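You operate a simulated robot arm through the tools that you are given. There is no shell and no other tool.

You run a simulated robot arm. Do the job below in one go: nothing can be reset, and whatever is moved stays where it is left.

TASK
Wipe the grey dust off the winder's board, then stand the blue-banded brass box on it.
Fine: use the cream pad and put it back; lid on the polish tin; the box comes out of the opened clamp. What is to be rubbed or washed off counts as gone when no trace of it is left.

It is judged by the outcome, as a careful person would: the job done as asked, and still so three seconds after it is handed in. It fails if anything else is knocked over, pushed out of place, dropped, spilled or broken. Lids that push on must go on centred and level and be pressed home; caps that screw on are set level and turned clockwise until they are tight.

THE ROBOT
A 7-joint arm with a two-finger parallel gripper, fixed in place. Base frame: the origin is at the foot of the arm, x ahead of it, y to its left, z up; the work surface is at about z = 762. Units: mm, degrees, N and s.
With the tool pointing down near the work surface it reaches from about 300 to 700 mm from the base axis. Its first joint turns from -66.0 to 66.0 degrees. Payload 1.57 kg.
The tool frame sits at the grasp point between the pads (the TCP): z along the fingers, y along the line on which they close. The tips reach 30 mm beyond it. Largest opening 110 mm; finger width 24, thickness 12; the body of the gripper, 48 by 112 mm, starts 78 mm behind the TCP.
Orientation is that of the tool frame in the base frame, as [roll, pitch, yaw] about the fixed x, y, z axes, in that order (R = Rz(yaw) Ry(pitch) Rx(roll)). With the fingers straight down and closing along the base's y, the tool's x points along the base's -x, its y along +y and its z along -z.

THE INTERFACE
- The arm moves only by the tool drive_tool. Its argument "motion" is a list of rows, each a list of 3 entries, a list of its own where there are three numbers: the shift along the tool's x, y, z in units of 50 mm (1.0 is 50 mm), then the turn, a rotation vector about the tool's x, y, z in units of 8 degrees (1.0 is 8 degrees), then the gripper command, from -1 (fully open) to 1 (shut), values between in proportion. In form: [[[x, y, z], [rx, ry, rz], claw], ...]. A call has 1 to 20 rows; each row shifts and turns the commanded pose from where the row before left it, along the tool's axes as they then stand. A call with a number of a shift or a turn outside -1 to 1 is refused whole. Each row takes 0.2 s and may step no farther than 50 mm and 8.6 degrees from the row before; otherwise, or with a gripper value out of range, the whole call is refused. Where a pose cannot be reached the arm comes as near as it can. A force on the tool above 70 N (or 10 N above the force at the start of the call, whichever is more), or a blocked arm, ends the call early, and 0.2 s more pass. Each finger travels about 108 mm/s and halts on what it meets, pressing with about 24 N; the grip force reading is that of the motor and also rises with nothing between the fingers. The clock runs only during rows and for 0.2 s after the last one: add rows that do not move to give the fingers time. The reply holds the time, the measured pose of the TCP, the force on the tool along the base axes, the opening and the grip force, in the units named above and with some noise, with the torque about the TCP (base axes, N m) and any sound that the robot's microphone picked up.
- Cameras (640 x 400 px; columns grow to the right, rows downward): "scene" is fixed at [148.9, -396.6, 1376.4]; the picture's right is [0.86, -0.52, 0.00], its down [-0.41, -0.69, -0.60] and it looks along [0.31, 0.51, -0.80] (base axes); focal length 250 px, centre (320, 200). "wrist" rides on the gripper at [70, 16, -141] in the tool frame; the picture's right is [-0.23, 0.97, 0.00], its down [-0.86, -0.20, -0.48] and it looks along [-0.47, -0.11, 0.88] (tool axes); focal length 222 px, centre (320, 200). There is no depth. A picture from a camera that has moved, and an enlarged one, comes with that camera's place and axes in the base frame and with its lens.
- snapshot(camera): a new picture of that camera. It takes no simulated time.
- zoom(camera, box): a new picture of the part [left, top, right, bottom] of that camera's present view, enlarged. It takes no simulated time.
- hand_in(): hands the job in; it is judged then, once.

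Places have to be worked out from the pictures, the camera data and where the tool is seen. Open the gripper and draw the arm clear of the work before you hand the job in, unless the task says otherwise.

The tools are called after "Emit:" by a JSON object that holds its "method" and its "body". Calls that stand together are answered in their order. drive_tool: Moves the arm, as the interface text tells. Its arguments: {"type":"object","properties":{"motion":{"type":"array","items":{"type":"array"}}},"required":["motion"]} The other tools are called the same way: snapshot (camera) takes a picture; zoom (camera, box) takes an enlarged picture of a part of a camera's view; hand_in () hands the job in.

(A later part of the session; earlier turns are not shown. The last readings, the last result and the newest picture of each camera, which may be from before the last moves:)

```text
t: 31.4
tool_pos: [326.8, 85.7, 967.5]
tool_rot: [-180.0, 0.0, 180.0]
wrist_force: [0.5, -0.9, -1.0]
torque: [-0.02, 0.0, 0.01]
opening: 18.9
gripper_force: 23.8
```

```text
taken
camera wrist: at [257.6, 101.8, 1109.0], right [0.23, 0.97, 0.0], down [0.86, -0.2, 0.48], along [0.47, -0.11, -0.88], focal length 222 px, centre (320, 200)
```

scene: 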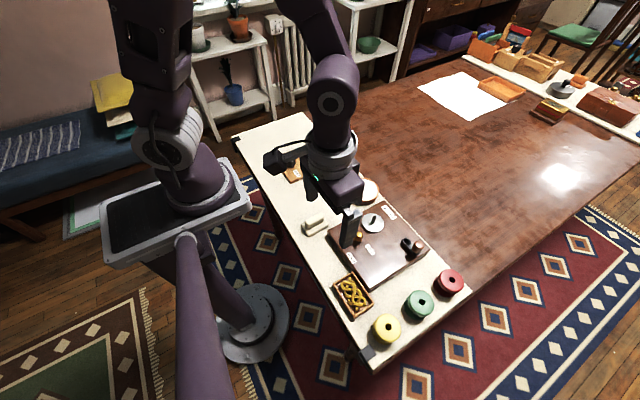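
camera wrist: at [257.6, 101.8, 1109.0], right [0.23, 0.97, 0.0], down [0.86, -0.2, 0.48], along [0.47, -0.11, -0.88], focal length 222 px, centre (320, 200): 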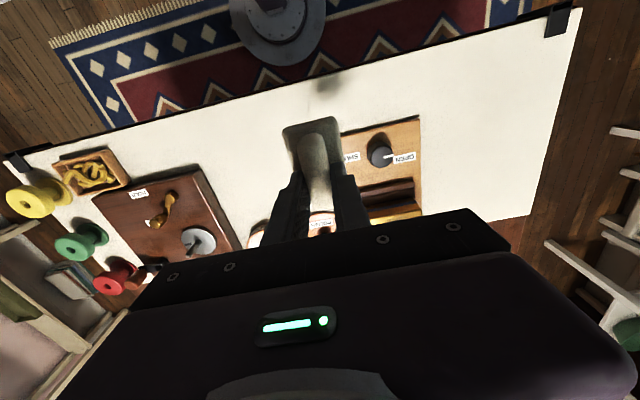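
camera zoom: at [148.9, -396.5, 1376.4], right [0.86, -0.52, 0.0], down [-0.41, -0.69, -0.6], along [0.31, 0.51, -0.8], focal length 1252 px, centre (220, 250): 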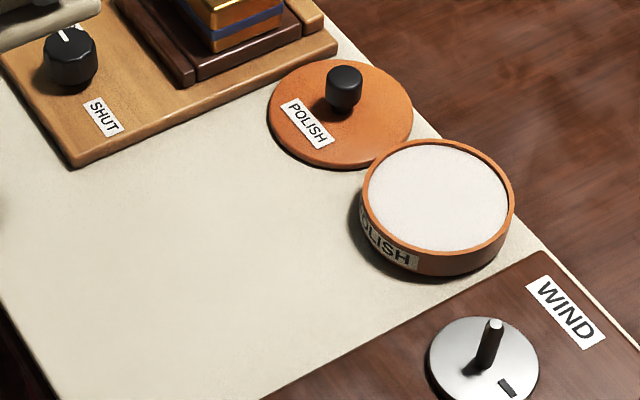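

The board is completely clean. I return the pad above its place and look at the clamp knob in passing.

Emit:
{"method": "zoom", "body": {"camera": "wrist", "box": [330, 100, 450, 225]}}

Emit:
{"method": "drive_tool", "body": {"motion": [[[0, -0.8, 0], [0, 0, 0], 1], [[0, -0.8, 0], [0, 0, 0], 1], [[0, -0.8, 0], [0, 0, 0], 1], [[0, -0.8, 0], [0, 0, 0], 1], [[0, 0, 0.8], [0, 0, 0], 1], [[0, 0, 0.8], [0, 0, 0], 1], [[0, 0, 0.8], [0, 0, 0], 1], [[0, 0, 0.3], [0, 0, 0], 1], [[0, 0, 0.2], [0, 0, 0], 1], [[0, 0, 0.14], [0, 0, 0], 1], [[0, 0, 0], [0, 0, 0], 1]]}}

Emit:
{"method": "zoom", "body": {"camera": "wrist", "box": [240, 90, 400, 190]}}

Emit:
{"method": "zoom", "body": {"camera": "scene", "box": [270, 180, 370, 255]}}

```text
3.20 times, centred on (390, 162) of wrist
camera zoom: at [257.6, 101.8, 1109.0], right [0.23, 0.97, 0.0], down [0.86, -0.2, 0.48], along [0.47, -0.11, -0.88], focal length 711 px, centre (96, 320)
```

zoom: 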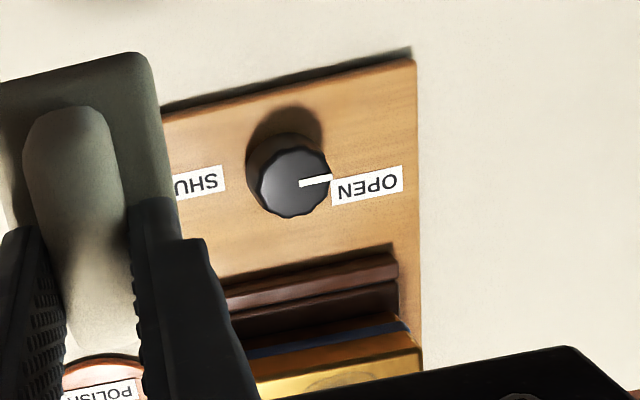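

```text
t: 33.8
tool_pos: [326.0, -73.9, 814.5]
tool_rot: [-180.0, -0.1, 180.0]
wrist_force: [-0.2, -0.4, -1.2]
torque: [0.02, 0.03, 0.01]
opening: 18.8
gripper_force: 24.4
```

```text
4.00 times, centred on (320, 140) of wrist
camera zoom: at [256.9, -58.8, 956.6], right [0.23, 0.97, 0.0], down [0.86, -0.2, 0.48], along [0.47, -0.11, -0.88], focal length 888 px, centre (320, 440)
```

zoom: 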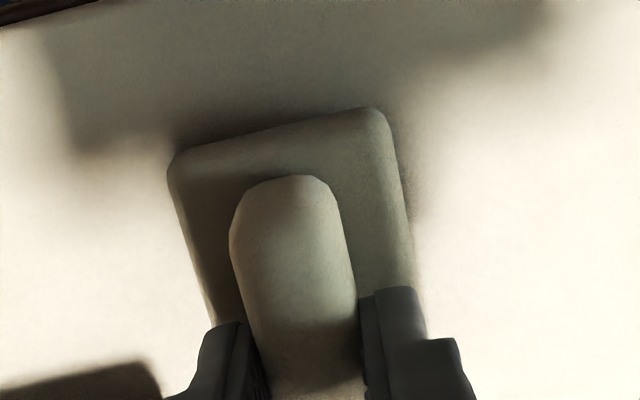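

```text
5.33 times, centred on (320, 218) of scene
camera zoom: at [148.9, -396.6, 1376.4], right [0.86, -0.52, 0.0], down [-0.41, -0.69, -0.6], along [0.31, 0.51, -0.8], focal length 1336 px, centre (320, 107)
```

zoom: 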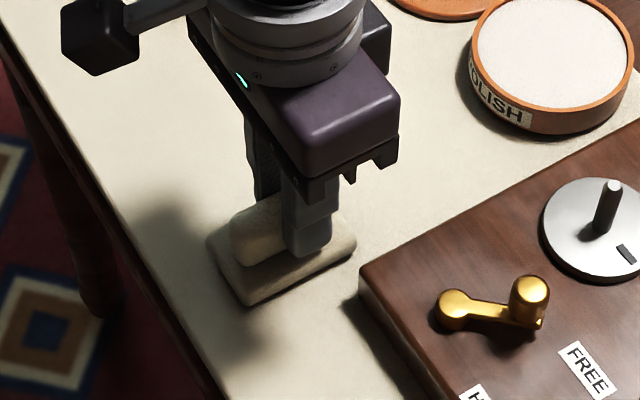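

The pad slid about 7 mm toward -x in my grip while rubbing (its near edge is at x≈285 instead of ≈292). I shift +7 mm, lower until it just touches, and check the force.

Emit:
{"method": "drive_tool", "body": {"motion": [[[-0.14, 0, 0], [0, 0, 0], 1], [[0, 0, 0.03], [0, 0, 0], 1], [[0, 0, 0.014], [0, 0, 0], 1], [[0, 0, 0], [0, 0, 0], 1]]}}

Emit:
{"method": "zoom", "body": {"camera": "scene", "box": [270, 180, 370, 255]}}

Emit:
{"method": "zoom", "body": {"camera": "wrist", "box": [240, 90, 400, 190]}}

```text
t: 34.8
tool_pos: [332.8, -74.5, 813.0]
tool_rot: [-179.9, 0.1, -180.0]
wrist_force: [-0.1, 0.3, -0.6]
torque: [0.0, -0.02, -0.03]
opening: 18.9
gripper_force: 24.6
```

```text
5.33 times, centred on (320, 218) of scene
camera zoom: at [148.9, -396.6, 1376.4], right [0.86, -0.52, 0.0], down [-0.41, -0.69, -0.6], along [0.31, 0.51, -0.8], focal length 1336 px, centre (320, 107)
```

zoom: 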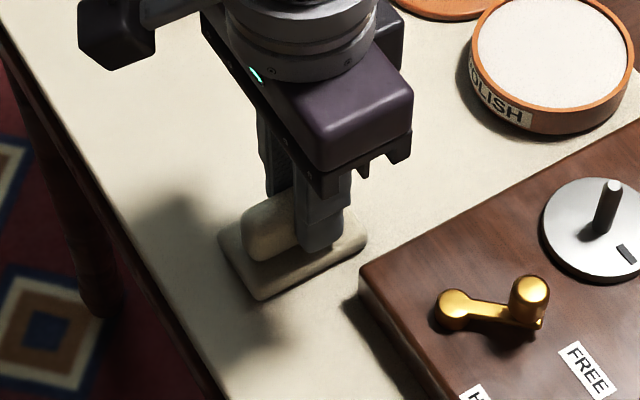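

```text
4.00 times, centred on (320, 140) of wrist
camera zoom: at [264.0, -58.4, 954.7], right [0.23, 0.97, 0.0], down [0.86, -0.2, 0.48], along [0.47, -0.11, -0.88], focal length 888 px, centre (320, 440)
```

zoom: 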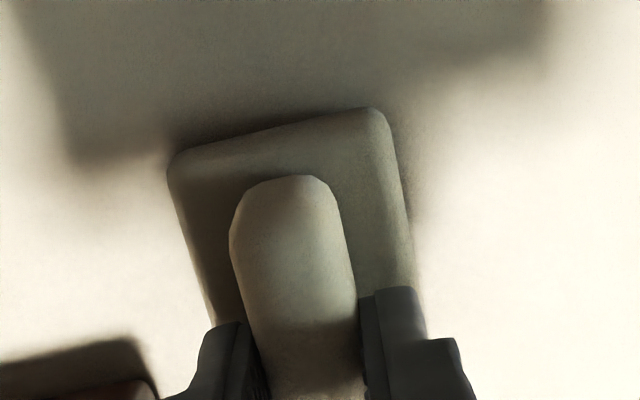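

In the scene view the pad's corners now match the original positions within a pixel or two. I lower the last millimetre gently.

Emit:
{"method": "drive_tool", "body": {"motion": [[[0, 0, 0.016], [0, 0, 0], 1], [[0, 0, 0.008], [0, 0, 0], 1], [[0, 0, 0], [0, 0, 0], 1]]}}

```text
t: 35.6
tool_pos: [332.9, -73.9, 810.6]
tool_rot: [-180.0, 0.0, -180.0]
wrist_force: [1.3, 2.6, 34.4]
torque: [0.06, -0.01, -0.02]
opening: 18.8
gripper_force: 24.2
```

Seated. I ease up a touch, open to 36 mm, and rise straight up.

Emit:
{"method": "drive_tool", "body": {"motion": [[[0, 0, -0.012], [0, 0, 0], 1], [[0, 0, 0], [0, 0, 0], 0.345], [[0, 0, 0], [0, 0, 0], 0.345], [[0, 0, -0.4], [0, 0, 0], 0.345], [[0, 0, -0.8], [0, 0, 0], 0.345], [[0, 0, -0.9], [0, 0, 0], 0.345], [[0, 0, -0.9], [0, 0, 0], 0.345], [[0, 0, 0], [0, 0, 0], 0.345]]}}

Emit:
{"method": "zoom", "body": {"camera": "scene", "box": [270, 180, 370, 255]}}

Emit:
{"method": "snapshot", "body": {"camera": "wrist"}}

```text
t: 37.4
tool_pos: [331.5, -76.1, 962.9]
tool_rot: [179.9, 0.1, -180.0]
wrist_force: [0.4, 0.4, 0.1]
torque: [-0.01, 0.03, 0.0]
opening: 36.1
gripper_force: 0.1
```

```text
5.33 times, centred on (320, 218) of scene
camera zoom: at [148.9, -396.6, 1376.4], right [0.86, -0.52, 0.0], down [-0.41, -0.69, -0.6], along [0.31, 0.51, -0.8], focal length 1336 px, centre (320, 107)
```

zoom: 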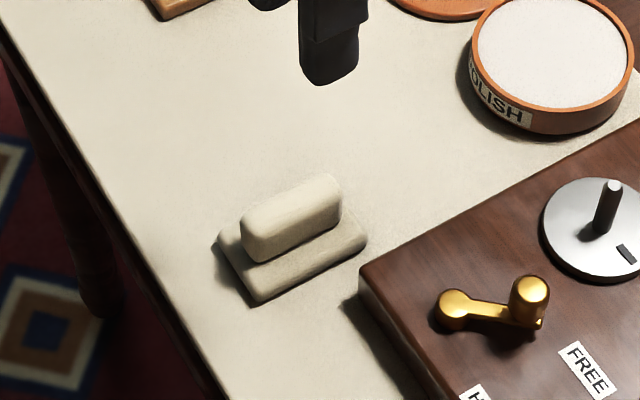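

```text
taken
camera wrist: at [263.1, -59.0, 1104.8], right [0.23, 0.97, 0.0], down [0.85, -0.2, 0.48], along [0.47, -0.11, -0.88], focal length 222 px, centre (320, 200)
```

wrist: 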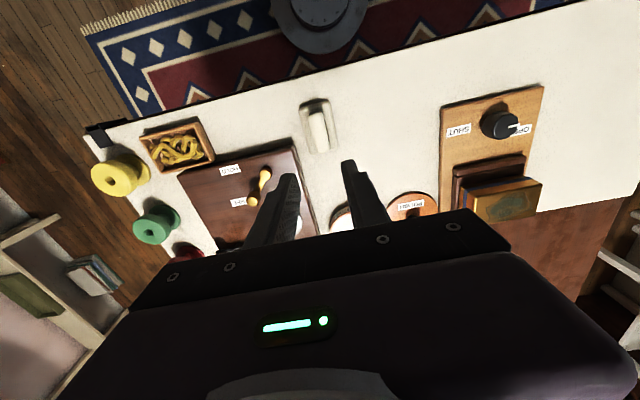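

The pad is back in its place. Next, the lid: I move the camera above the tin and lid to measure both.

Emit:
{"method": "drive_tool", "body": {"motion": [[[-0.663, 0.253, 0.1], [0, 0, 0], -1], [[-0.663, 0.253, 0.1], [0, 0, 0], -1], [[-0.663, 0.253, 0.1], [0, 0, 0], -1], [[-0.663, 0.253, 0.1], [0, 0, 0], -1], [[-0.663, 0.253, 0.1], [0, 0, 0], -1], [[-0.663, 0.253, 0.1], [0, 0, 0], -1], [[0, 0, 0.2], [0, 0, 0], -1], [[0, 0, 0], [0, 0, 0], -1]]}}

Emit:
{"method": "snapshot", "body": {"camera": "wrist"}}

Emit:
{"method": "zoom", "body": {"camera": "wrist", "box": [220, 60, 460, 210]}}

```text
t: 39.2
tool_pos: [533.0, 1.2, 922.3]
tool_rot: [-179.9, 0.0, 180.0]
wrist_force: [0.5, 0.1, -0.7]
torque: [-0.03, -0.01, 0.02]
opening: 110.1
gripper_force: 0.0
```

```text
taken
camera wrist: at [462.4, 17.9, 1064.2], right [0.23, 0.97, 0.0], down [0.86, -0.2, 0.48], along [0.47, -0.11, -0.88], focal length 222 px, centre (320, 200)
```

wrist: 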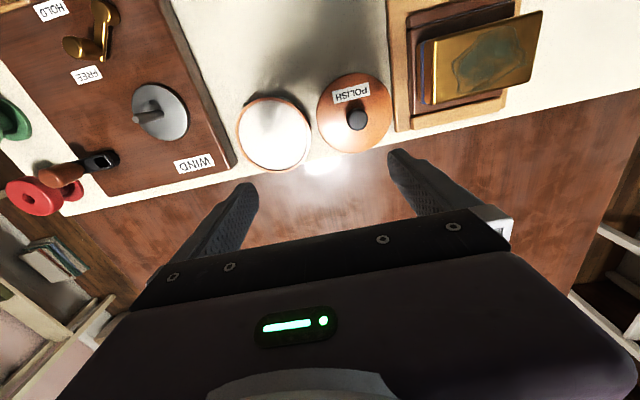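

```text
2.67 times, centred on (340, 135) of wrist
camera zoom: at [462.4, 17.9, 1064.2], right [0.23, 0.97, 0.0], down [0.86, -0.2, 0.48], along [0.47, -0.11, -0.88], focal length 592 px, centre (267, 373)
```

zoom: 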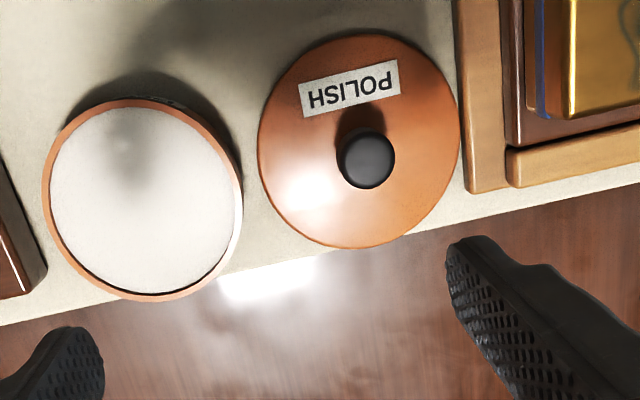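

Lid centre ≈ (510,51) with its knob ≈24 mm wide and top near z≈797; tin centre ≈ (508.5,-51.5) with its rim near z≈786. I move over the knob with a 50 mm opening and check.

Emit:
{"method": "drive_tool", "body": {"motion": [[[0.225, 0.5, 0.4], [0, 0, 0], 0.09], [[0.225, 0.5, 0.4], [0, 0, 0], 0.09], [[0, 0, 0.4], [0, 0, 0], 0.09], [[0, 0, 0.24], [0, 0, 0], 0.09], [[0, 0, 0], [0, 0, 0], 0.09]]}}

Emit:
{"method": "zoom", "body": {"camera": "wrist", "box": [220, 90, 420, 230]}}

Emit:
{"method": "zoom", "body": {"camera": "scene", "box": [300, 130, 420, 210]}}

```text
t: 40.4
tool_pos: [510.3, 51.4, 850.1]
tool_rot: [-180.0, 0.0, 180.0]
wrist_force: [0.3, -0.6, 0.1]
torque: [0.0, 0.01, 0.03]
opening: 50.0
gripper_force: 0.1
```

```text
2.86 times, centred on (320, 160) of wrist
camera zoom: at [439.9, 66.9, 991.9], right [0.23, 0.97, 0.0], down [0.85, -0.2, 0.48], along [0.47, -0.11, -0.88], focal length 635 px, centre (320, 314)
```

zoom: 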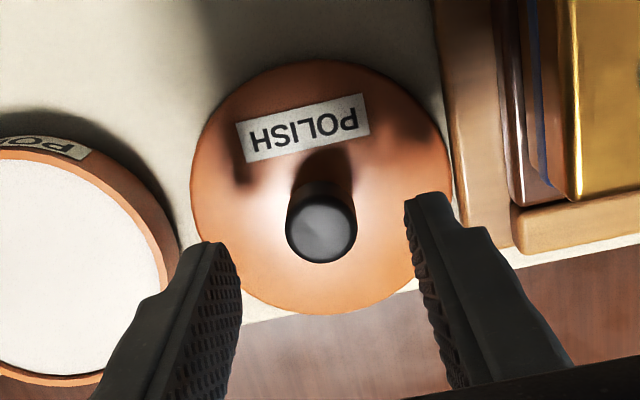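

```text
5.00 times, centred on (360, 170) of scene
camera zoom: at [148.9, -396.6, 1376.4], right [0.86, -0.52, 0.0], down [-0.41, -0.69, -0.6], along [0.31, 0.51, -0.8], focal length 1252 px, centre (120, 350)
```

zoom: 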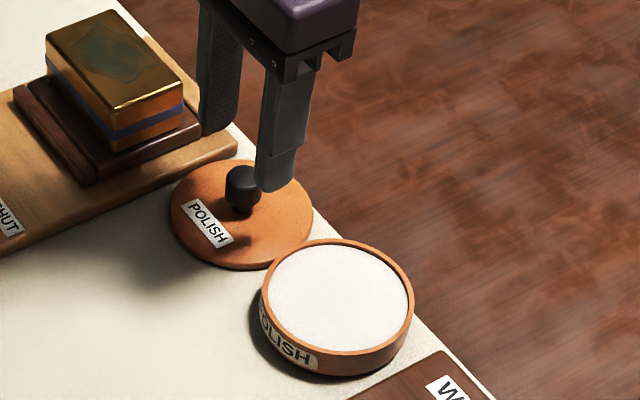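

Triangulating from two views puts the knob at ≈(511.5,50.6) with its top near z≈800, within about 1 mm of the tool axis. I go down so that the tips end just above the lid plate.

Emit:
{"method": "drive_tool", "body": {"motion": [[[-0.02, 0, 0.3], [0, 0, 0], 0.09], [[0, 0, 0.3], [0, 0, 0], 0.09], [[0, 0, 0.12], [0, 0, 0], 0.09], [[0, 0, 0], [0, 0, 0], 0.09]]}}

Emit:
{"method": "zoom", "body": {"camera": "scene", "box": [320, 140, 400, 200]}}

Emit:
{"method": "zoom", "body": {"camera": "wrist", "box": [240, 110, 400, 220]}}

```text
t: 41.4
tool_pos: [510.3, 50.4, 813.8]
tool_rot: [-180.0, 0.0, -180.0]
wrist_force: [0.7, 0.4, 0.5]
torque: [0.04, 0.01, 0.01]
opening: 50.1
gripper_force: 0.1
```

```text
6.67 times, centred on (360, 170) of scene
camera zoom: at [148.9, -396.6, 1376.4], right [0.86, -0.52, 0.0], down [-0.41, -0.69, -0.6], along [0.31, 0.51, -0.8], focal length 1669 px, centre (53, 400)
```

zoom: 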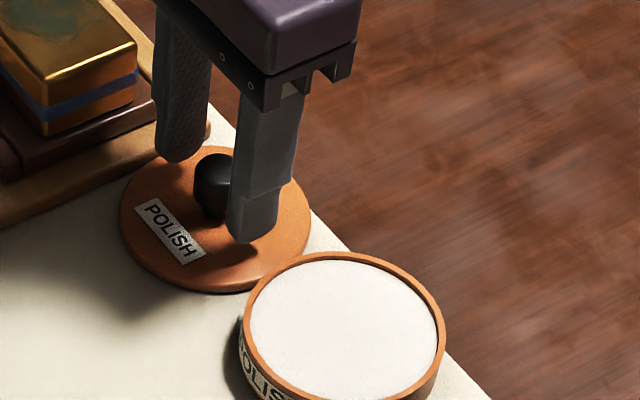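

```text
3.64 times, centred on (320, 165) of wrist
camera zoom: at [440.6, 67.2, 955.4], right [0.23, 0.97, 0.0], down [0.85, -0.2, 0.48], along [0.47, -0.11, -0.88], focal length 808 px, centre (320, 327)
```

zoom: 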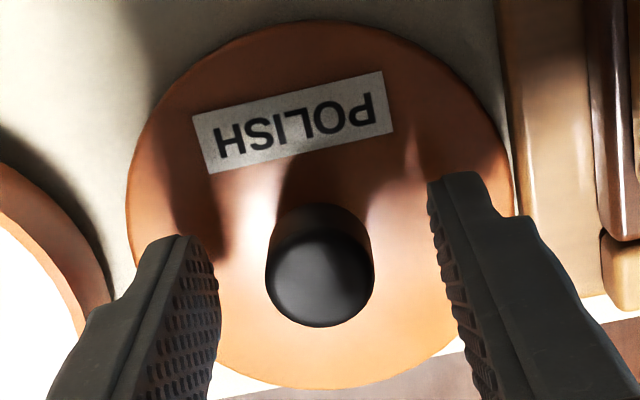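

The tips have clearance above the lid plate. I go down 4 mm more and close on the knob.

Emit:
{"method": "drive_tool", "body": {"motion": [[[0, 0, 0.08], [0, 0, 0], 0.09], [[0, 0, 0], [0, 0, 0], 0.4], [[0, 0, 0], [0, 0, 0], 1], [[0, 0, 0], [0, 0, 0], 1], [[0, 0, 0], [0, 0, 0], 1]]}}

Emit:
{"method": "zoom", "body": {"camera": "wrist", "box": [240, 110, 400, 220]}}

Emit:
{"method": "zoom", "body": {"camera": "scene", "box": [320, 140, 400, 200]}}

```text
t: 42.6
tool_pos: [510.6, 50.6, 809.6]
tool_rot: [-180.0, 0.0, 180.0]
wrist_force: [0.6, 0.4, -0.2]
torque: [0.02, -0.01, 0.03]
opening: 22.6
gripper_force: 24.4
```

```text
3.64 times, centred on (320, 165) of wrist
camera zoom: at [441.0, 67.2, 951.7], right [0.23, 0.97, 0.0], down [0.86, -0.2, 0.48], along [0.47, -0.11, -0.88], focal length 808 px, centre (320, 327)
```

zoom: 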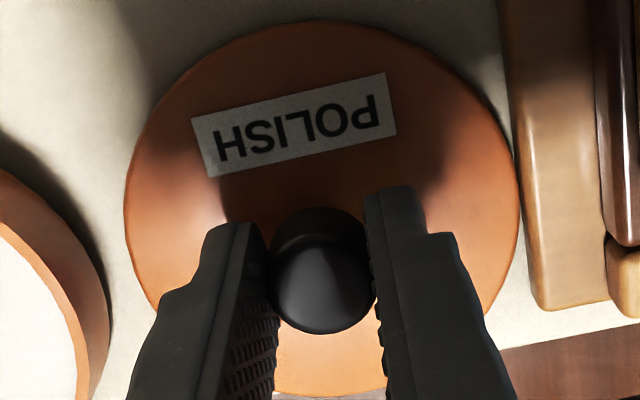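

```text
6.67 times, centred on (360, 170) of scene
camera zoom: at [148.9, -396.6, 1376.4], right [0.86, -0.52, 0.0], down [-0.41, -0.69, -0.6], along [0.31, 0.51, -0.8], focal length 1669 px, centre (53, 400)
```

zoom: 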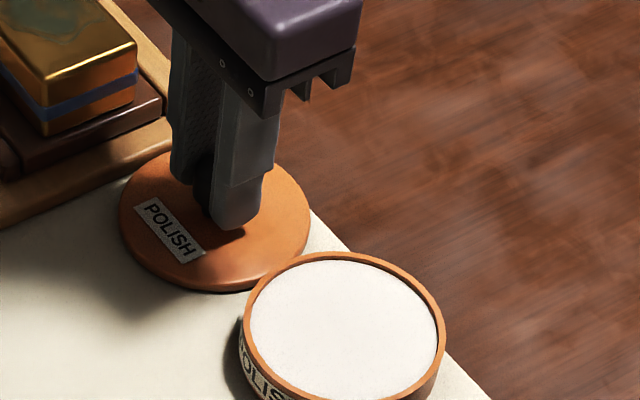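

Gripped at 22.6 mm. I lift 50 mm and carry the lid over the tin (Δy≈-102, Δx≈-1.5), holding above the rim to check the centring.

Emit:
{"method": "drive_tool", "body": {"motion": [[[0, 0, -0.3], [0, 0, 0], 1], [[0, 0, -0.7], [0, 0, 0], 1], [[0, -0.5, 0], [0, 0, 0], 1], [[0, -0.5, 0], [0, 0, 0], 1], [[0, -0.5, 0], [0, 0, 0], 1], [[0.03, -0.54, 0], [0, 0, 0], 1], [[0, 0, 0], [0, 0, 0], 1]]}}

Emit:
{"method": "zoom", "body": {"camera": "scene", "box": [320, 150, 400, 210]}}

Emit:
{"method": "zoom", "body": {"camera": "wrist", "box": [200, 90, 440, 230]}}

```text
t: 44.2
tool_pos: [507.8, -49.9, 860.7]
tool_rot: [-180.0, 0.0, 180.0]
wrist_force: [-0.3, 0.6, -0.9]
torque: [0.02, -0.02, 0.02]
opening: 22.5
gripper_force: 23.8
```

```text
6.67 times, centred on (360, 180) of scene
camera zoom: at [148.9, -396.6, 1376.4], right [0.86, -0.52, 0.0], down [-0.41, -0.69, -0.6], along [0.31, 0.51, -0.8], focal length 1669 px, centre (53, 333)
```

zoom: 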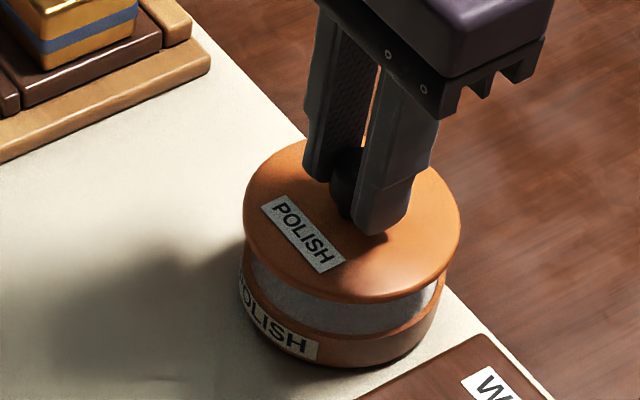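

```text
2.67 times, centred on (320, 160) of wrist
camera zoom: at [439.6, -34.6, 1002.5], right [0.23, 0.97, 0.0], down [0.86, -0.2, 0.48], along [0.47, -0.11, -0.88], focal length 592 px, centre (320, 307)
```

zoom: 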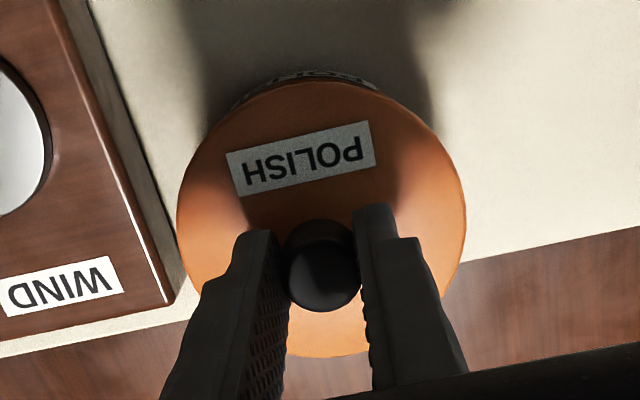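

In the scene view the lid's centre matches the tin's along the picture's right axis to within about 1 mm after the height correction. I lower to about 6 mm above the rim to check from both cameras again.

Emit:
{"method": "drive_tool", "body": {"motion": [[[0, 0, 0.2], [0, 0, 0], 1], [[0, 0, 0.2], [0, 0, 0], 1], [[0, 0, 0], [0, 0, 0], 1]]}}

Emit:
{"method": "zoom", "body": {"camera": "scene", "box": [320, 150, 400, 210]}}

Emit:
{"method": "zoom", "body": {"camera": "wrist", "box": [220, 100, 420, 225]}}

```text
t: 45.0
tool_pos: [507.3, -50.5, 840.9]
tool_rot: [-180.0, 0.0, -180.0]
wrist_force: [-0.8, -1.0, -1.4]
torque: [-0.03, -0.01, 0.03]
opening: 22.8
gripper_force: 24.0
```

```text
6.67 times, centred on (360, 180) of scene
camera zoom: at [148.9, -396.6, 1376.4], right [0.86, -0.52, 0.0], down [-0.41, -0.69, -0.6], along [0.31, 0.51, -0.8], focal length 1669 px, centre (53, 333)
```

zoom: 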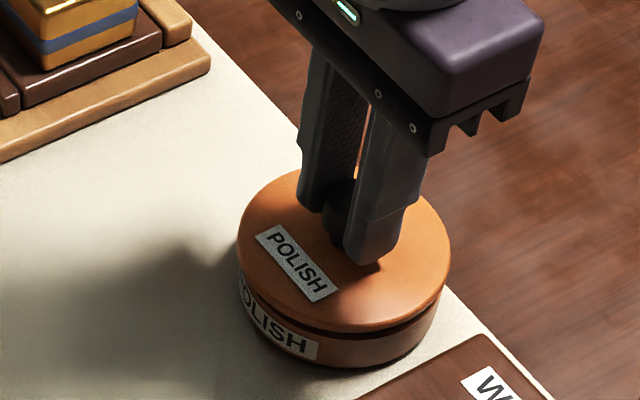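

```text
3.20 times, centred on (320, 162) of wrist
camera zoom: at [439.3, -34.3, 982.2], right [0.23, 0.97, 0.0], down [0.86, -0.2, 0.48], along [0.47, -0.11, -0.88], focal length 711 px, centre (320, 320)
```

zoom: 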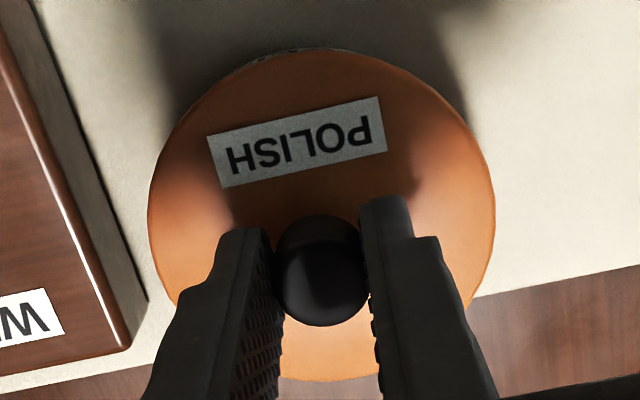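

Both views agree the lid is centred within about 1 mm. I lower slowly in small steps to feel for the seat.

Emit:
{"method": "drive_tool", "body": {"motion": [[[0, 0, 0.06], [0, 0, 0], 1], [[0, 0, 0.06], [0, 0, 0], 1], [[0, 0, 0.02], [0, 0, 0], 1], [[0, 0, 0], [0, 0, 0], 1]]}}

Emit:
{"method": "zoom", "body": {"camera": "scene", "box": [320, 150, 400, 210]}}

```text
t: 46.0
tool_pos: [508.2, -50.0, 834.0]
tool_rot: [-179.9, 0.0, -180.0]
wrist_force: [-0.8, 0.7, 3.3]
torque: [-0.01, 0.06, 0.01]
opening: 22.9
gripper_force: 23.8
```

```text
6.67 times, centred on (360, 180) of scene
camera zoom: at [148.9, -396.5, 1376.4], right [0.86, -0.52, 0.0], down [-0.41, -0.69, -0.6], along [0.31, 0.51, -0.8], focal length 1669 px, centre (53, 333)
```

zoom: 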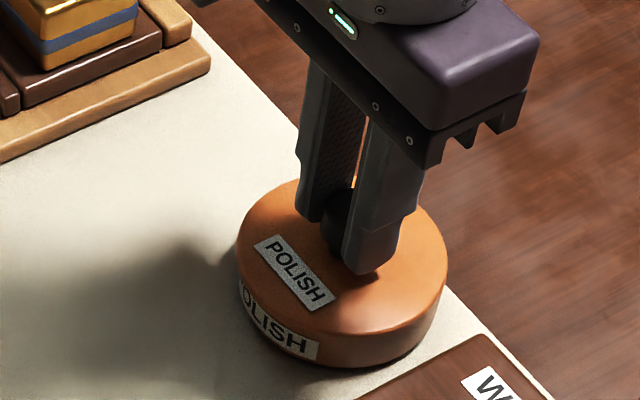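

First contact (3 N) with the lid sitting flush all round. I press it further down step by step.

Emit:
{"method": "drive_tool", "body": {"motion": [[[0, 0, 0.02], [0, 0, 0], 1], [[0, 0, 0.02], [0, 0, 0], 1], [[0, 0, 0], [0, 0, 0], 1]]}}

```text
t: 46.8
tool_pos: [508.1, -49.6, 831.5]
tool_rot: [-180.0, 0.1, 180.0]
wrist_force: [-0.5, 2.4, 19.6]
torque: [0.05, -0.05, -0.02]
opening: 22.6
gripper_force: 24.4
```

Emit:
{"method": "drive_tool", "body": {"motion": [[[0, 0, 0.02], [0, 0, 0], 1], [[0, 0, 0.02], [0, 0, 0], 1], [[0, 0, 0], [0, 0, 0], 1]]}}

Emit:
{"method": "zoom", "body": {"camera": "scene", "box": [320, 150, 400, 210]}}

```text
t: 47.6
tool_pos: [509.2, -50.5, 830.0]
tool_rot: [179.9, 0.1, -180.0]
wrist_force: [2.9, 2.1, 19.5]
torque: [0.03, -0.18, -0.01]
opening: 22.5
gripper_force: 23.8
```

```text
6.67 times, centred on (360, 180) of scene
camera zoom: at [148.7, -396.5, 1376.5], right [0.86, -0.52, 0.0], down [-0.41, -0.69, -0.6], along [0.31, 0.51, -0.8], focal length 1669 px, centre (53, 333)
```

zoom: 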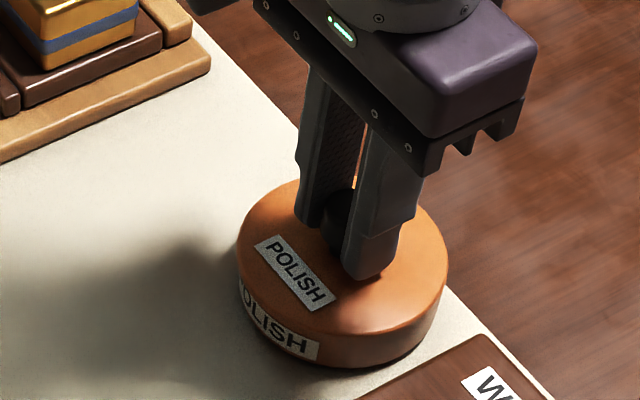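

Force has plateaued at about 20 N because the fingers slip down the knob; the lid hasn't moved since first contact. I release, rise, shut the fingers, and will press on top of the knob instead.

Emit:
{"method": "drive_tool", "body": {"motion": [[[0, 0, -0.04], [0, 0, 0], 1], [[0, 0, 0], [0, 0, 0], 0.09], [[0, 0, 0], [0, 0, 0], 0.09], [[0, 0, -0.6], [0, 0, 0], 0.09], [[0, 0, -0.6], [0, 0, 0], 0.09], [[0, 0, 0], [0, 0, 0], 1], [[0, 0, 0], [0, 0, 0], 1], [[0, 0, 0], [0, 0, 0], 1], [[0, 0, 0], [0, 0, 0], 1]]}}

Emit:
{"method": "zoom", "body": {"camera": "scene", "box": [320, 150, 400, 210]}}

Emit:
{"method": "zoom", "body": {"camera": "wrist", "box": [220, 80, 420, 205]}}

```text
t: 49.6
tool_pos: [508.4, -50.6, 891.7]
tool_rot: [-180.0, -0.1, 180.0]
wrist_force: [-0.4, -0.2, 0.4]
torque: [0.0, 0.04, 0.01]
opening: 0.0
gripper_force: 21.7
```

```text
6.67 times, centred on (360, 180) of scene
camera zoom: at [148.9, -396.6, 1376.4], right [0.86, -0.52, 0.0], down [-0.41, -0.69, -0.6], along [0.31, 0.51, -0.8], focal length 1669 px, centre (53, 333)
```

zoom: 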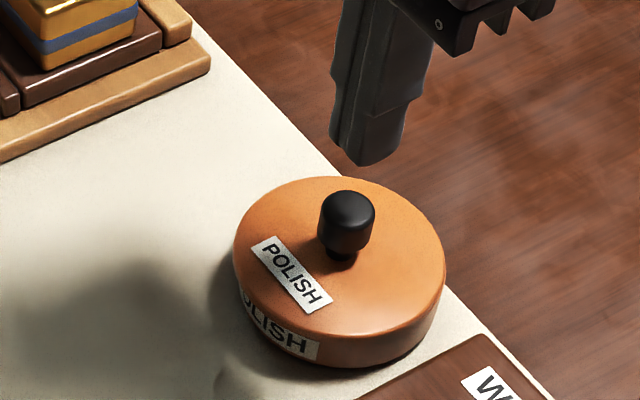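

```text
3.20 times, centred on (320, 142) of wrist
camera zoom: at [439.6, -34.2, 1033.3], right [0.23, 0.97, 0.0], down [0.86, -0.2, 0.48], along [0.47, -0.11, -0.88], focal length 711 px, centre (320, 384)
```

zoom: 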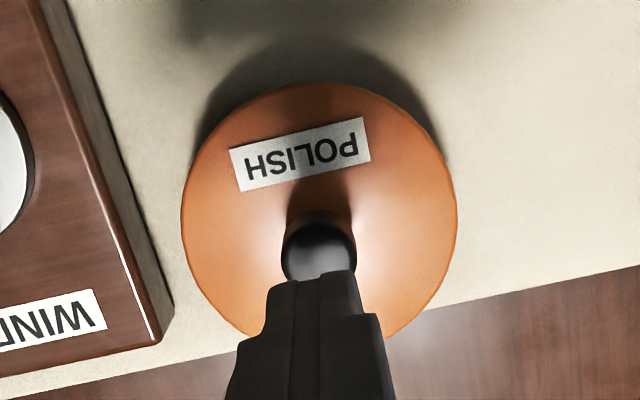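

After release the lid looks slightly shifted. I zoom in closely to judge its level and centring before pressing.

Emit:
{"method": "zoom", "body": {"camera": "scene", "box": [342, 168, 384, 200]}}

Emit:
{"method": "drive_tool", "body": {"motion": [[[0.5, 0, -0.6], [0, 0, 0], 1], [[0.5, 0, 0], [0, 0, 0], 1], [[0.5, 0, 0], [0, 0, 0], 1], [[0.5, 0, 0], [0, 0, 0], 1], [[0, 0, 0], [0, 0, 0], 1]]}}

Emit:
{"method": "zoom", "body": {"camera": "wrist", "box": [240, 120, 400, 240]}}

Emit:
{"method": "zoom", "body": {"camera": "scene", "box": [342, 168, 384, 200]}}

```text
12.50 times, centred on (363, 184) of scene
camera zoom: at [148.9, -396.6, 1376.4], right [0.86, -0.52, 0.0], down [-0.41, -0.69, -0.6], along [0.31, 0.51, -0.8], focal length 3130 px, centre (-218, 400)
```

zoom: 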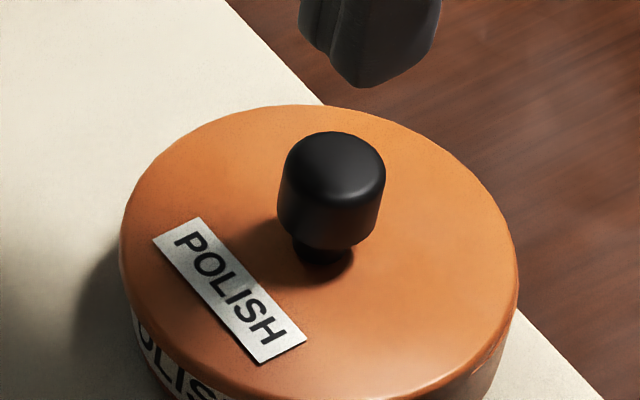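

```text
t: 50.8
tool_pos: [408.4, -51.0, 922.2]
tool_rot: [-179.9, -0.1, -179.9]
wrist_force: [0.7, 0.6, 0.1]
torque: [0.05, -0.04, 0.03]
opening: 0.0
gripper_force: 21.6
```

```text
3.33 times, centred on (320, 180) of wrist
camera zoom: at [339.2, -34.9, 1063.8], right [0.23, 0.97, 0.0], down [0.85, -0.2, 0.48], along [0.47, -0.11, -0.88], focal length 740 px, centre (320, 267)
```

zoom: 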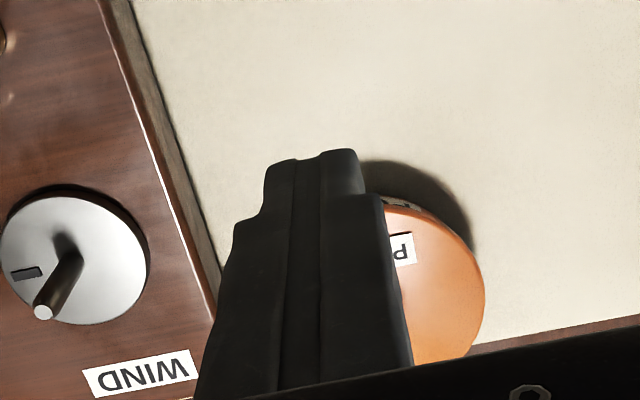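

```text
12.50 times, centred on (363, 184) of scene
camera zoom: at [148.9, -396.6, 1376.4], right [0.86, -0.52, 0.0], down [-0.41, -0.69, -0.6], along [0.31, 0.51, -0.8], focal length 3130 px, centre (-218, 400)
```

zoom: 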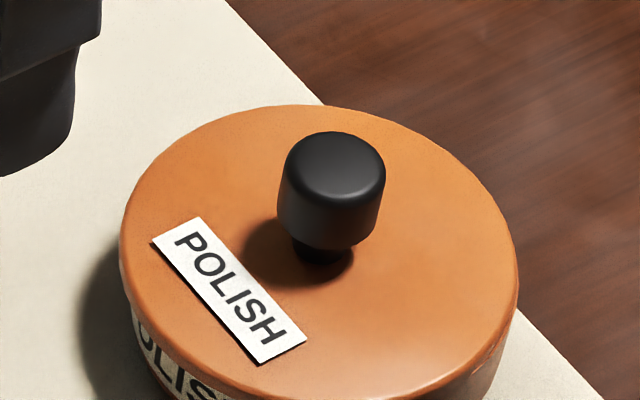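

I look at the lower part of the tin and lid for the gap between them.

Emit:
{"method": "zoom", "body": {"camera": "scene", "box": [345, 180, 385, 210]}}

Emit:
{"method": "zoom", "body": {"camera": "scene", "box": [320, 150, 400, 210]}}

```text
13.33 times, centred on (365, 195) of scene
camera zoom: at [148.9, -396.6, 1376.4], right [0.86, -0.52, 0.0], down [-0.41, -0.69, -0.6], along [0.31, 0.51, -0.8], focal length 3339 px, centre (-280, 267)
```

zoom: 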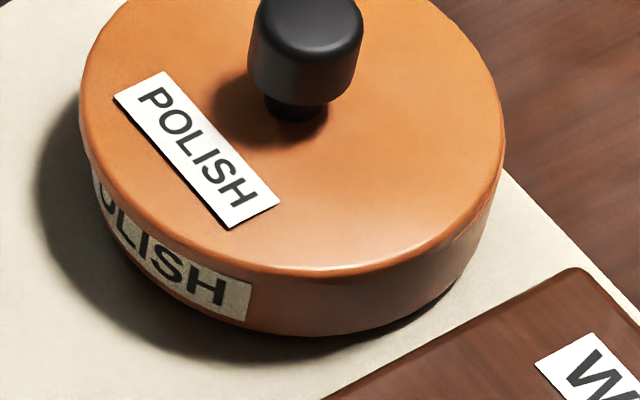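

```text
6.67 times, centred on (360, 180) of scene
camera zoom: at [148.9, -396.6, 1376.4], right [0.86, -0.52, 0.0], down [-0.41, -0.69, -0.6], along [0.31, 0.51, -0.8], focal length 1669 px, centre (53, 333)
```

zoom: 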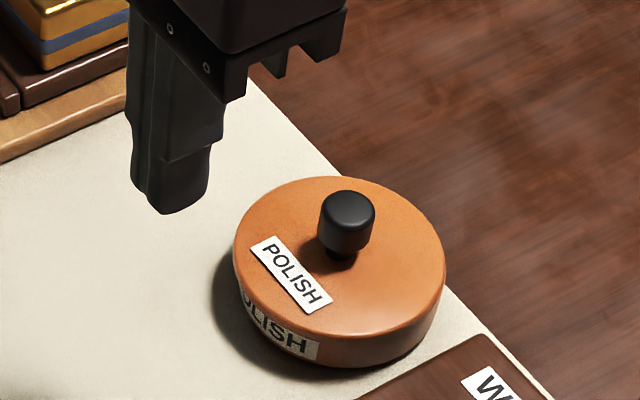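

The lid shifted about 2 mm toward +y when I released: easing up had lifted it slightly. I'll re-grip the knob, re-centre it, seat it and release without lifting, then press from above. First back over the knob with the fingers open 50 mm.

Emit:
{"method": "drive_tool", "body": {"motion": [[[-0.5, 0, 0], [0, 0, 0], 0.09], [[-0.5, 0, 0], [0, 0, 0], 0.09], [[-0.5, 0, 0], [0, 0, 0], 0.09], [[-0.5, 0, 0], [0, 0, 0], 0.09], [[0, 0, 0.6], [0, 0, 0], 0.09], [[0, 0, 0.6], [0, 0, 0], 0.09], [[0, 0, 0.4], [0, 0, 0], 0.09], [[0, 0, 0.18], [0, 0, 0], 0.09], [[0, 0, 0], [0, 0, 0], 0.09]]}}

Emit:
{"method": "zoom", "body": {"camera": "wrist", "box": [220, 100, 420, 225]}}

Emit:
{"method": "zoom", "body": {"camera": "scene", "box": [320, 150, 400, 210]}}

```text
t: 52.8
tool_pos: [509.3, -49.9, 831.6]
tool_rot: [179.9, 0.0, 180.0]
wrist_force: [-0.5, 0.8, -0.1]
torque: [0.0, 0.0, -0.02]
opening: 50.1
gripper_force: 0.0
```

```text
3.20 times, centred on (320, 162) of wrist
camera zoom: at [439.7, -34.2, 973.9], right [0.23, 0.97, 0.0], down [0.85, -0.2, 0.48], along [0.47, -0.11, -0.88], focal length 711 px, centre (320, 320)
```

zoom: 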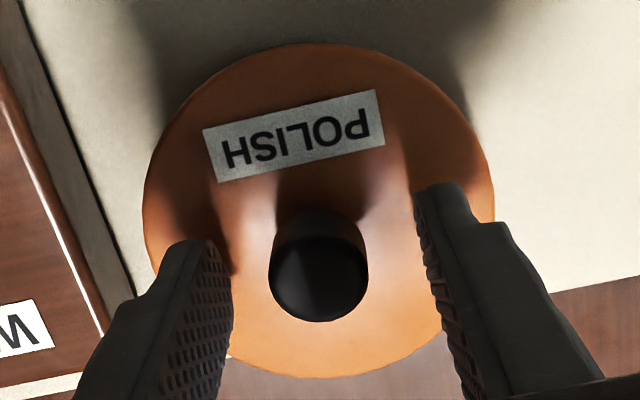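

```text
6.67 times, centred on (360, 180) of scene
camera zoom: at [148.9, -396.6, 1376.4], right [0.86, -0.52, 0.0], down [-0.41, -0.69, -0.6], along [0.31, 0.51, -0.8], focal length 1669 px, centre (53, 333)
```

zoom: 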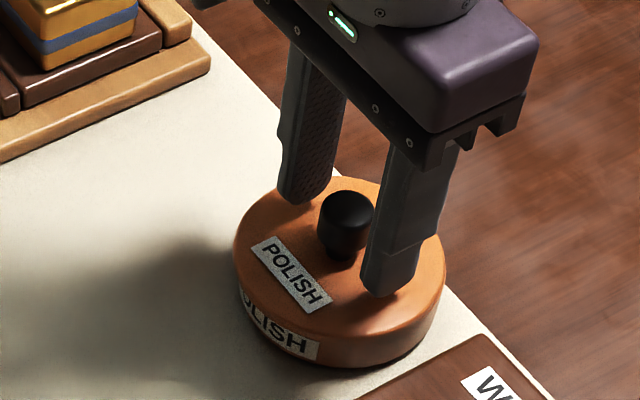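

The knob sits about 2.3 mm toward -x of where it should be (lid overhangs more on its -x side); height equals first-contact height, so it is not yet pushed on. I re-grip, lift 3 mm, shift +2.3 mm in x, and re-check.

Emit:
{"method": "drive_tool", "body": {"motion": [[[0, 0, 0], [0, 0, 0], 0.4], [[0, 0, 0], [0, 0, 0], 1], [[0, 0, 0], [0, 0, 0], 1], [[0, 0, 0], [0, 0, 0], 1], [[0, 0, -0.06], [0, 0, 0], 1], [[-0.046, 0, 0], [0, 0, 0], 1], [[0, 0, 0], [0, 0, 0], 1]]}}

Emit:
{"method": "zoom", "body": {"camera": "scene", "box": [340, 170, 388, 206]}}

Emit:
{"method": "zoom", "body": {"camera": "wrist", "box": [220, 100, 420, 225]}}

```text
t: 54.4
tool_pos: [511.0, -50.3, 834.2]
tool_rot: [-180.0, 0.1, 180.0]
wrist_force: [-0.3, 0.5, -1.0]
torque: [0.02, -0.01, 0.03]
opening: 22.5
gripper_force: 24.6
```

```text
11.11 times, centred on (364, 188) of scene
camera zoom: at [148.9, -396.6, 1376.4], right [0.86, -0.52, 0.0], down [-0.41, -0.69, -0.6], along [0.31, 0.51, -0.8], focal length 2782 px, centre (-169, 333)
```

zoom: 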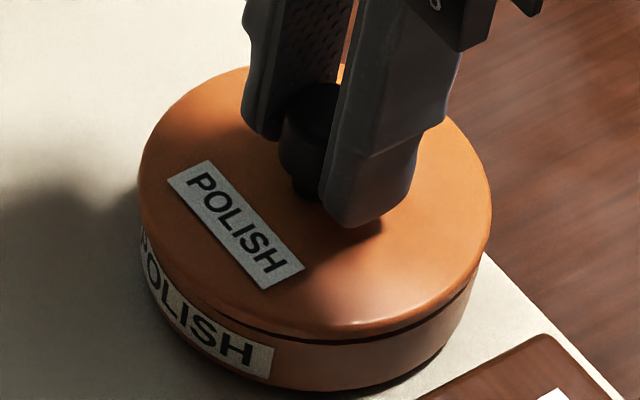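

```text
3.20 times, centred on (320, 162) of wrist
camera zoom: at [441.8, -34.2, 977.2], right [0.23, 0.97, 0.0], down [0.86, -0.2, 0.48], along [0.47, -0.11, -0.88], focal length 711 px, centre (320, 320)
```

zoom: 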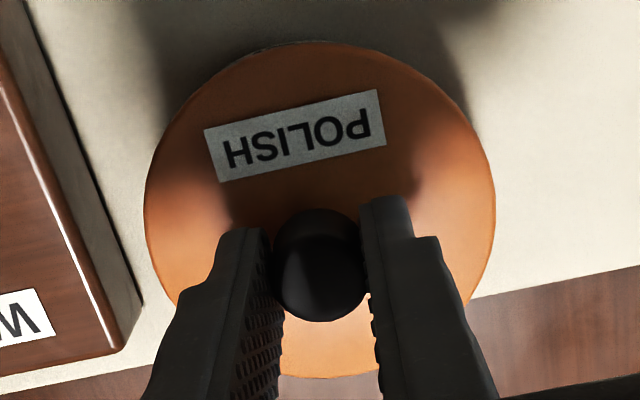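

The lid is now within about 1.2 mm (still slightly toward -x by the scene silhouettes). I add +1.2 mm in x, and lower onto the rim.

Emit:
{"method": "drive_tool", "body": {"motion": [[[-0.024, 0, 0], [0, 0, 0], 1], [[0, 0, 0.03], [0, 0, 0], 1], [[0, 0, 0.03], [0, 0, 0], 1], [[0, 0, 0.01], [0, 0, 0], 1], [[0, 0, 0], [0, 0, 0], 1]]}}

Emit:
{"method": "zoom", "body": {"camera": "scene", "box": [340, 170, 388, 206]}}

```text
t: 55.6
tool_pos: [512.1, -50.3, 830.4]
tool_rot: [180.0, 0.0, 180.0]
wrist_force: [-3.4, -0.9, 12.6]
torque: [0.02, 0.17, 0.02]
opening: 22.7
gripper_force: 23.6
```

```text
11.11 times, centred on (364, 188) of scene
camera zoom: at [148.6, -396.5, 1376.5], right [0.86, -0.52, 0.0], down [-0.41, -0.69, -0.6], along [0.31, 0.51, -0.8], focal length 2782 px, centre (-169, 333)
```

zoom: 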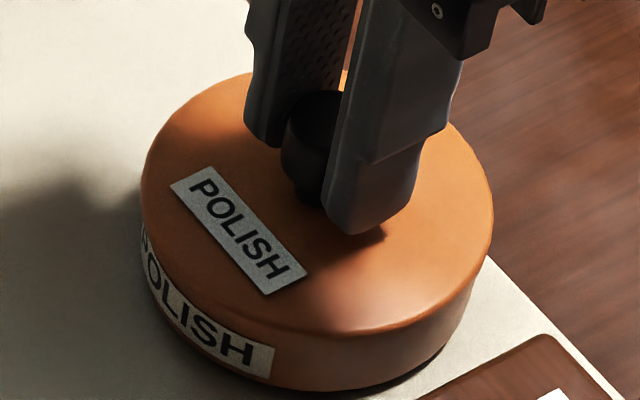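

A side force of -3.4 N in x suggests the lid's lip is now touching the tin on the +x side. I step back in -x and watch the side force to find the middle of the play.

Emit:
{"method": "drive_tool", "body": {"motion": [[[0.024, 0, 0], [0, 0, 0], 1], [[0, 0, 0], [0, 0, 0], 1]]}}

Emit:
{"method": "drive_tool", "body": {"motion": [[[0.024, 0, 0], [0, 0, 0], 1], [[0, 0, 0], [0, 0, 0], 1]]}}

Emit:
{"method": "drive_tool", "body": {"motion": [[[0.024, 0, 0], [0, 0, 0], 1], [[0, 0, 0], [0, 0, 0], 1]]}}

Emit:
{"method": "zoom", "body": {"camera": "scene", "box": [340, 170, 388, 206]}}

```text
t: 56.2
tool_pos: [511.0, -50.8, 831.2]
tool_rot: [-180.0, 0.1, 180.0]
wrist_force: [4.1, -1.5, 11.0]
torque: [-0.16, -0.1, 0.01]
opening: 22.9
gripper_force: 24.4
```

```text
t: 56.8
tool_pos: [510.2, -50.7, 831.5]
tool_rot: [179.9, 0.0, -180.0]
wrist_force: [4.1, 1.1, 10.3]
torque: [0.03, -0.27, 0.04]
opening: 22.7
gripper_force: 23.4
```

```text
t: 57.4
tool_pos: [508.7, -51.3, 831.4]
tool_rot: [179.9, 0.1, -180.0]
wrist_force: [3.0, 0.1, 0.2]
torque: [0.04, -0.17, 0.0]
opening: 22.5
gripper_force: 24.3
```

```text
11.11 times, centred on (364, 188) of scene
camera zoom: at [148.9, -396.6, 1376.4], right [0.86, -0.52, 0.0], down [-0.41, -0.69, -0.6], along [0.31, 0.51, -0.8], focal length 2782 px, centre (-169, 333)
```

zoom: 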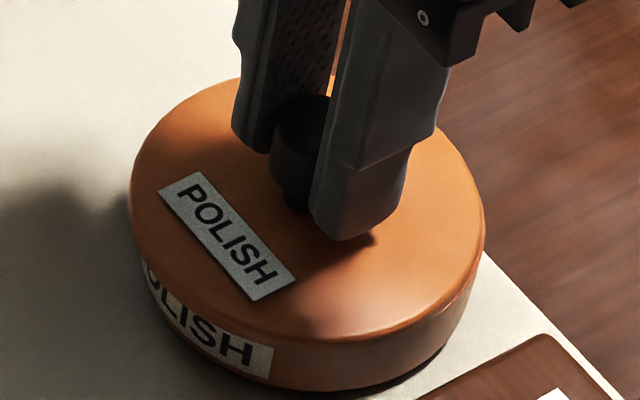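

Sliding in -x, the vertical force suddenly dropped to 0.2 N — the lid seems to have found its seat around here. I lower in 1 mm steps to see whether it goes in.

Emit:
{"method": "drive_tool", "body": {"motion": [[[0, 0, 0.02], [0, 0, 0], 1], [[0, 0, 0], [0, 0, 0], 1]]}}

Emit:
{"method": "drive_tool", "body": {"motion": [[[0, 0, 0.02], [0, 0, 0], 1], [[0, 0, 0], [0, 0, 0], 1]]}}

Emit:
{"method": "zoom", "body": {"camera": "scene", "box": [340, 170, 388, 206]}}

```text
t: 58.0
tool_pos: [508.6, -50.3, 830.8]
tool_rot: [179.9, 0.1, -180.0]
wrist_force: [-3.4, 0.1, 20.5]
torque: [0.04, 0.04, 0.02]
opening: 22.5
gripper_force: 23.6
```

```text
t: 58.6
tool_pos: [508.6, -50.2, 831.3]
tool_rot: [-179.9, 0.1, -179.9]
wrist_force: [-1.2, -3.2, 18.9]
torque: [-0.07, 0.04, 0.01]
opening: 22.7
gripper_force: 24.0
```

```text
11.11 times, centred on (364, 188) of scene
camera zoom: at [148.5, -396.6, 1376.5], right [0.86, -0.52, 0.0], down [-0.41, -0.69, -0.6], along [0.31, 0.51, -0.8], focal length 2782 px, centre (-169, 333)
```

zoom: 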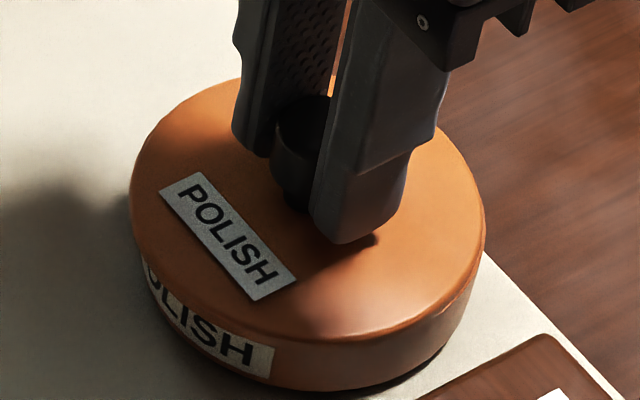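

The pressing evidence and my silhouette estimates disagree by about 3 mm, so I release without lifting, back away and take a careful look from another angle.

Emit:
{"method": "drive_tool", "body": {"motion": [[[0, 0, -0.014], [0, 0, 0], 1], [[0, 0, 0], [0, 0, 0], 0.09], [[0, 0, 0], [0, 0, 0], 0.09], [[0, 0, -0.6], [0, 0, 0], 0.09], [[0, 0, -0.6], [0, 0, 0], 0.09], [[0.5, 0, 0], [0, 0, 0], 0.09], [[0.8, 0, 0], [0, 0, 0], 0.09], [[0.8, 0, 0], [0, 0, 0], 0.09], [[0.8, 0, 0], [0, 0, 0], 0.09], [[0, 0, 0], [0, 0, 0], 0.09]]}}

Emit:
{"method": "zoom", "body": {"camera": "scene", "box": [340, 170, 388, 206]}}

Emit:
{"method": "snapshot", "body": {"camera": "wrist"}}

```text
t: 60.8
tool_pos: [362.6, -51.6, 891.1]
tool_rot: [180.0, 0.0, 180.0]
wrist_force: [-0.3, -0.2, 0.0]
torque: [0.01, 0.01, -0.05]
opening: 50.3
gripper_force: 0.0
```

```text
11.11 times, centred on (364, 188) of scene
camera zoom: at [148.9, -396.6, 1376.4], right [0.86, -0.52, 0.0], down [-0.41, -0.69, -0.6], along [0.31, 0.51, -0.8], focal length 2782 px, centre (-169, 333)
```

zoom: 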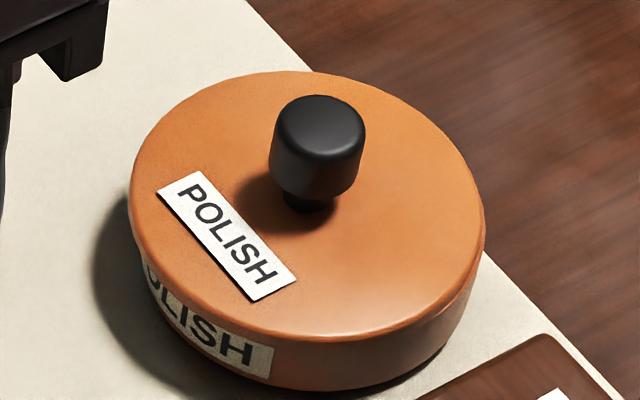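

```text
taken
camera wrist: at [293.4, -35.7, 1033.5], right [0.23, 0.97, 0.0], down [0.85, -0.2, 0.48], along [0.47, -0.11, -0.88], focal length 222 px, centre (320, 200)
```

wrist: 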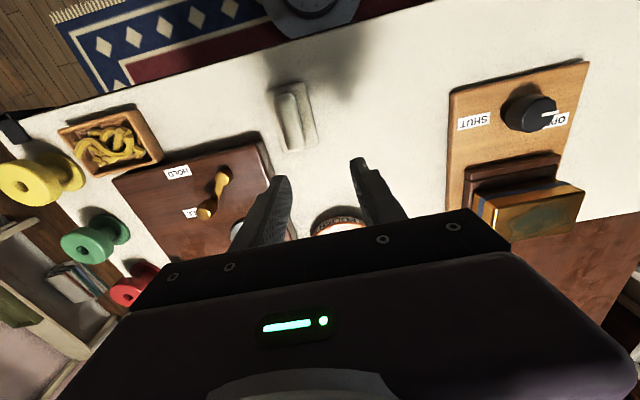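

From above, the lid hides the tin, so I tilt the tool forward 40° with open fingers to look at the lid/tin joint from the side at a shallow angle, staying well clear.

Emit:
{"method": "drive_tool", "body": {"motion": [[[0, 0, 0], [0, -1, 0], -1], [[0, 0, 0], [0, -1, 0], -1], [[0, 0, 0], [0, -1, 0], -1], [[0, 0, 0], [0, -1, 0], -1], [[0, 0, 0], [0, -1, 0], -1], [[-0.07, 0.08, 0.4], [0, 0, 0], -1], [[-0.07, 0.08, 0.4], [0, 0, 0], -1], [[0, 0, 0], [0, 0, 0], -1]]}}

Emit:
{"method": "snapshot", "body": {"camera": "wrist"}}

Emit:
{"method": "snapshot", "body": {"camera": "scene"}}

```text
t: 62.6
tool_pos: [383.4, -35.4, 843.7]
tool_rot: [178.9, 13.5, -179.6]
wrist_force: [0.0, -0.3, 0.6]
torque: [-0.02, 0.0, -0.02]
opening: 109.8
gripper_force: 0.1
out of reach, approached as far as the arm can: row 2, 3, 4, 5
```

```text
taken
camera wrist: at [283.2, -22.9, 965.4], right [0.21, 0.98, 0.07], down [0.72, -0.2, 0.66], along [0.66, -0.09, -0.75], focal length 222 px, centre (320, 200)
```

wrist: 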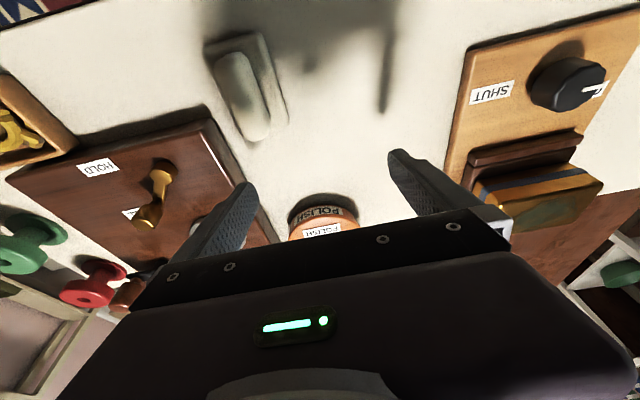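

```text
taken
```

scene: 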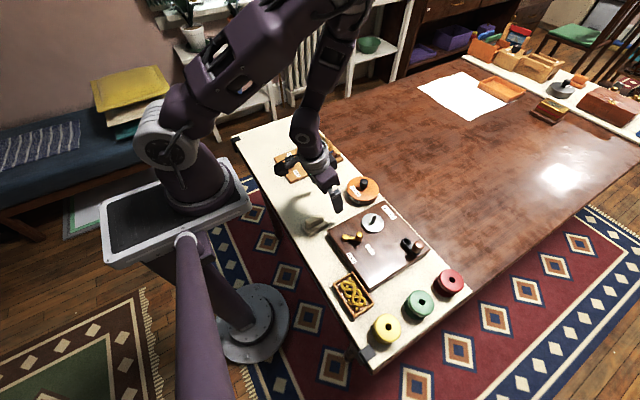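

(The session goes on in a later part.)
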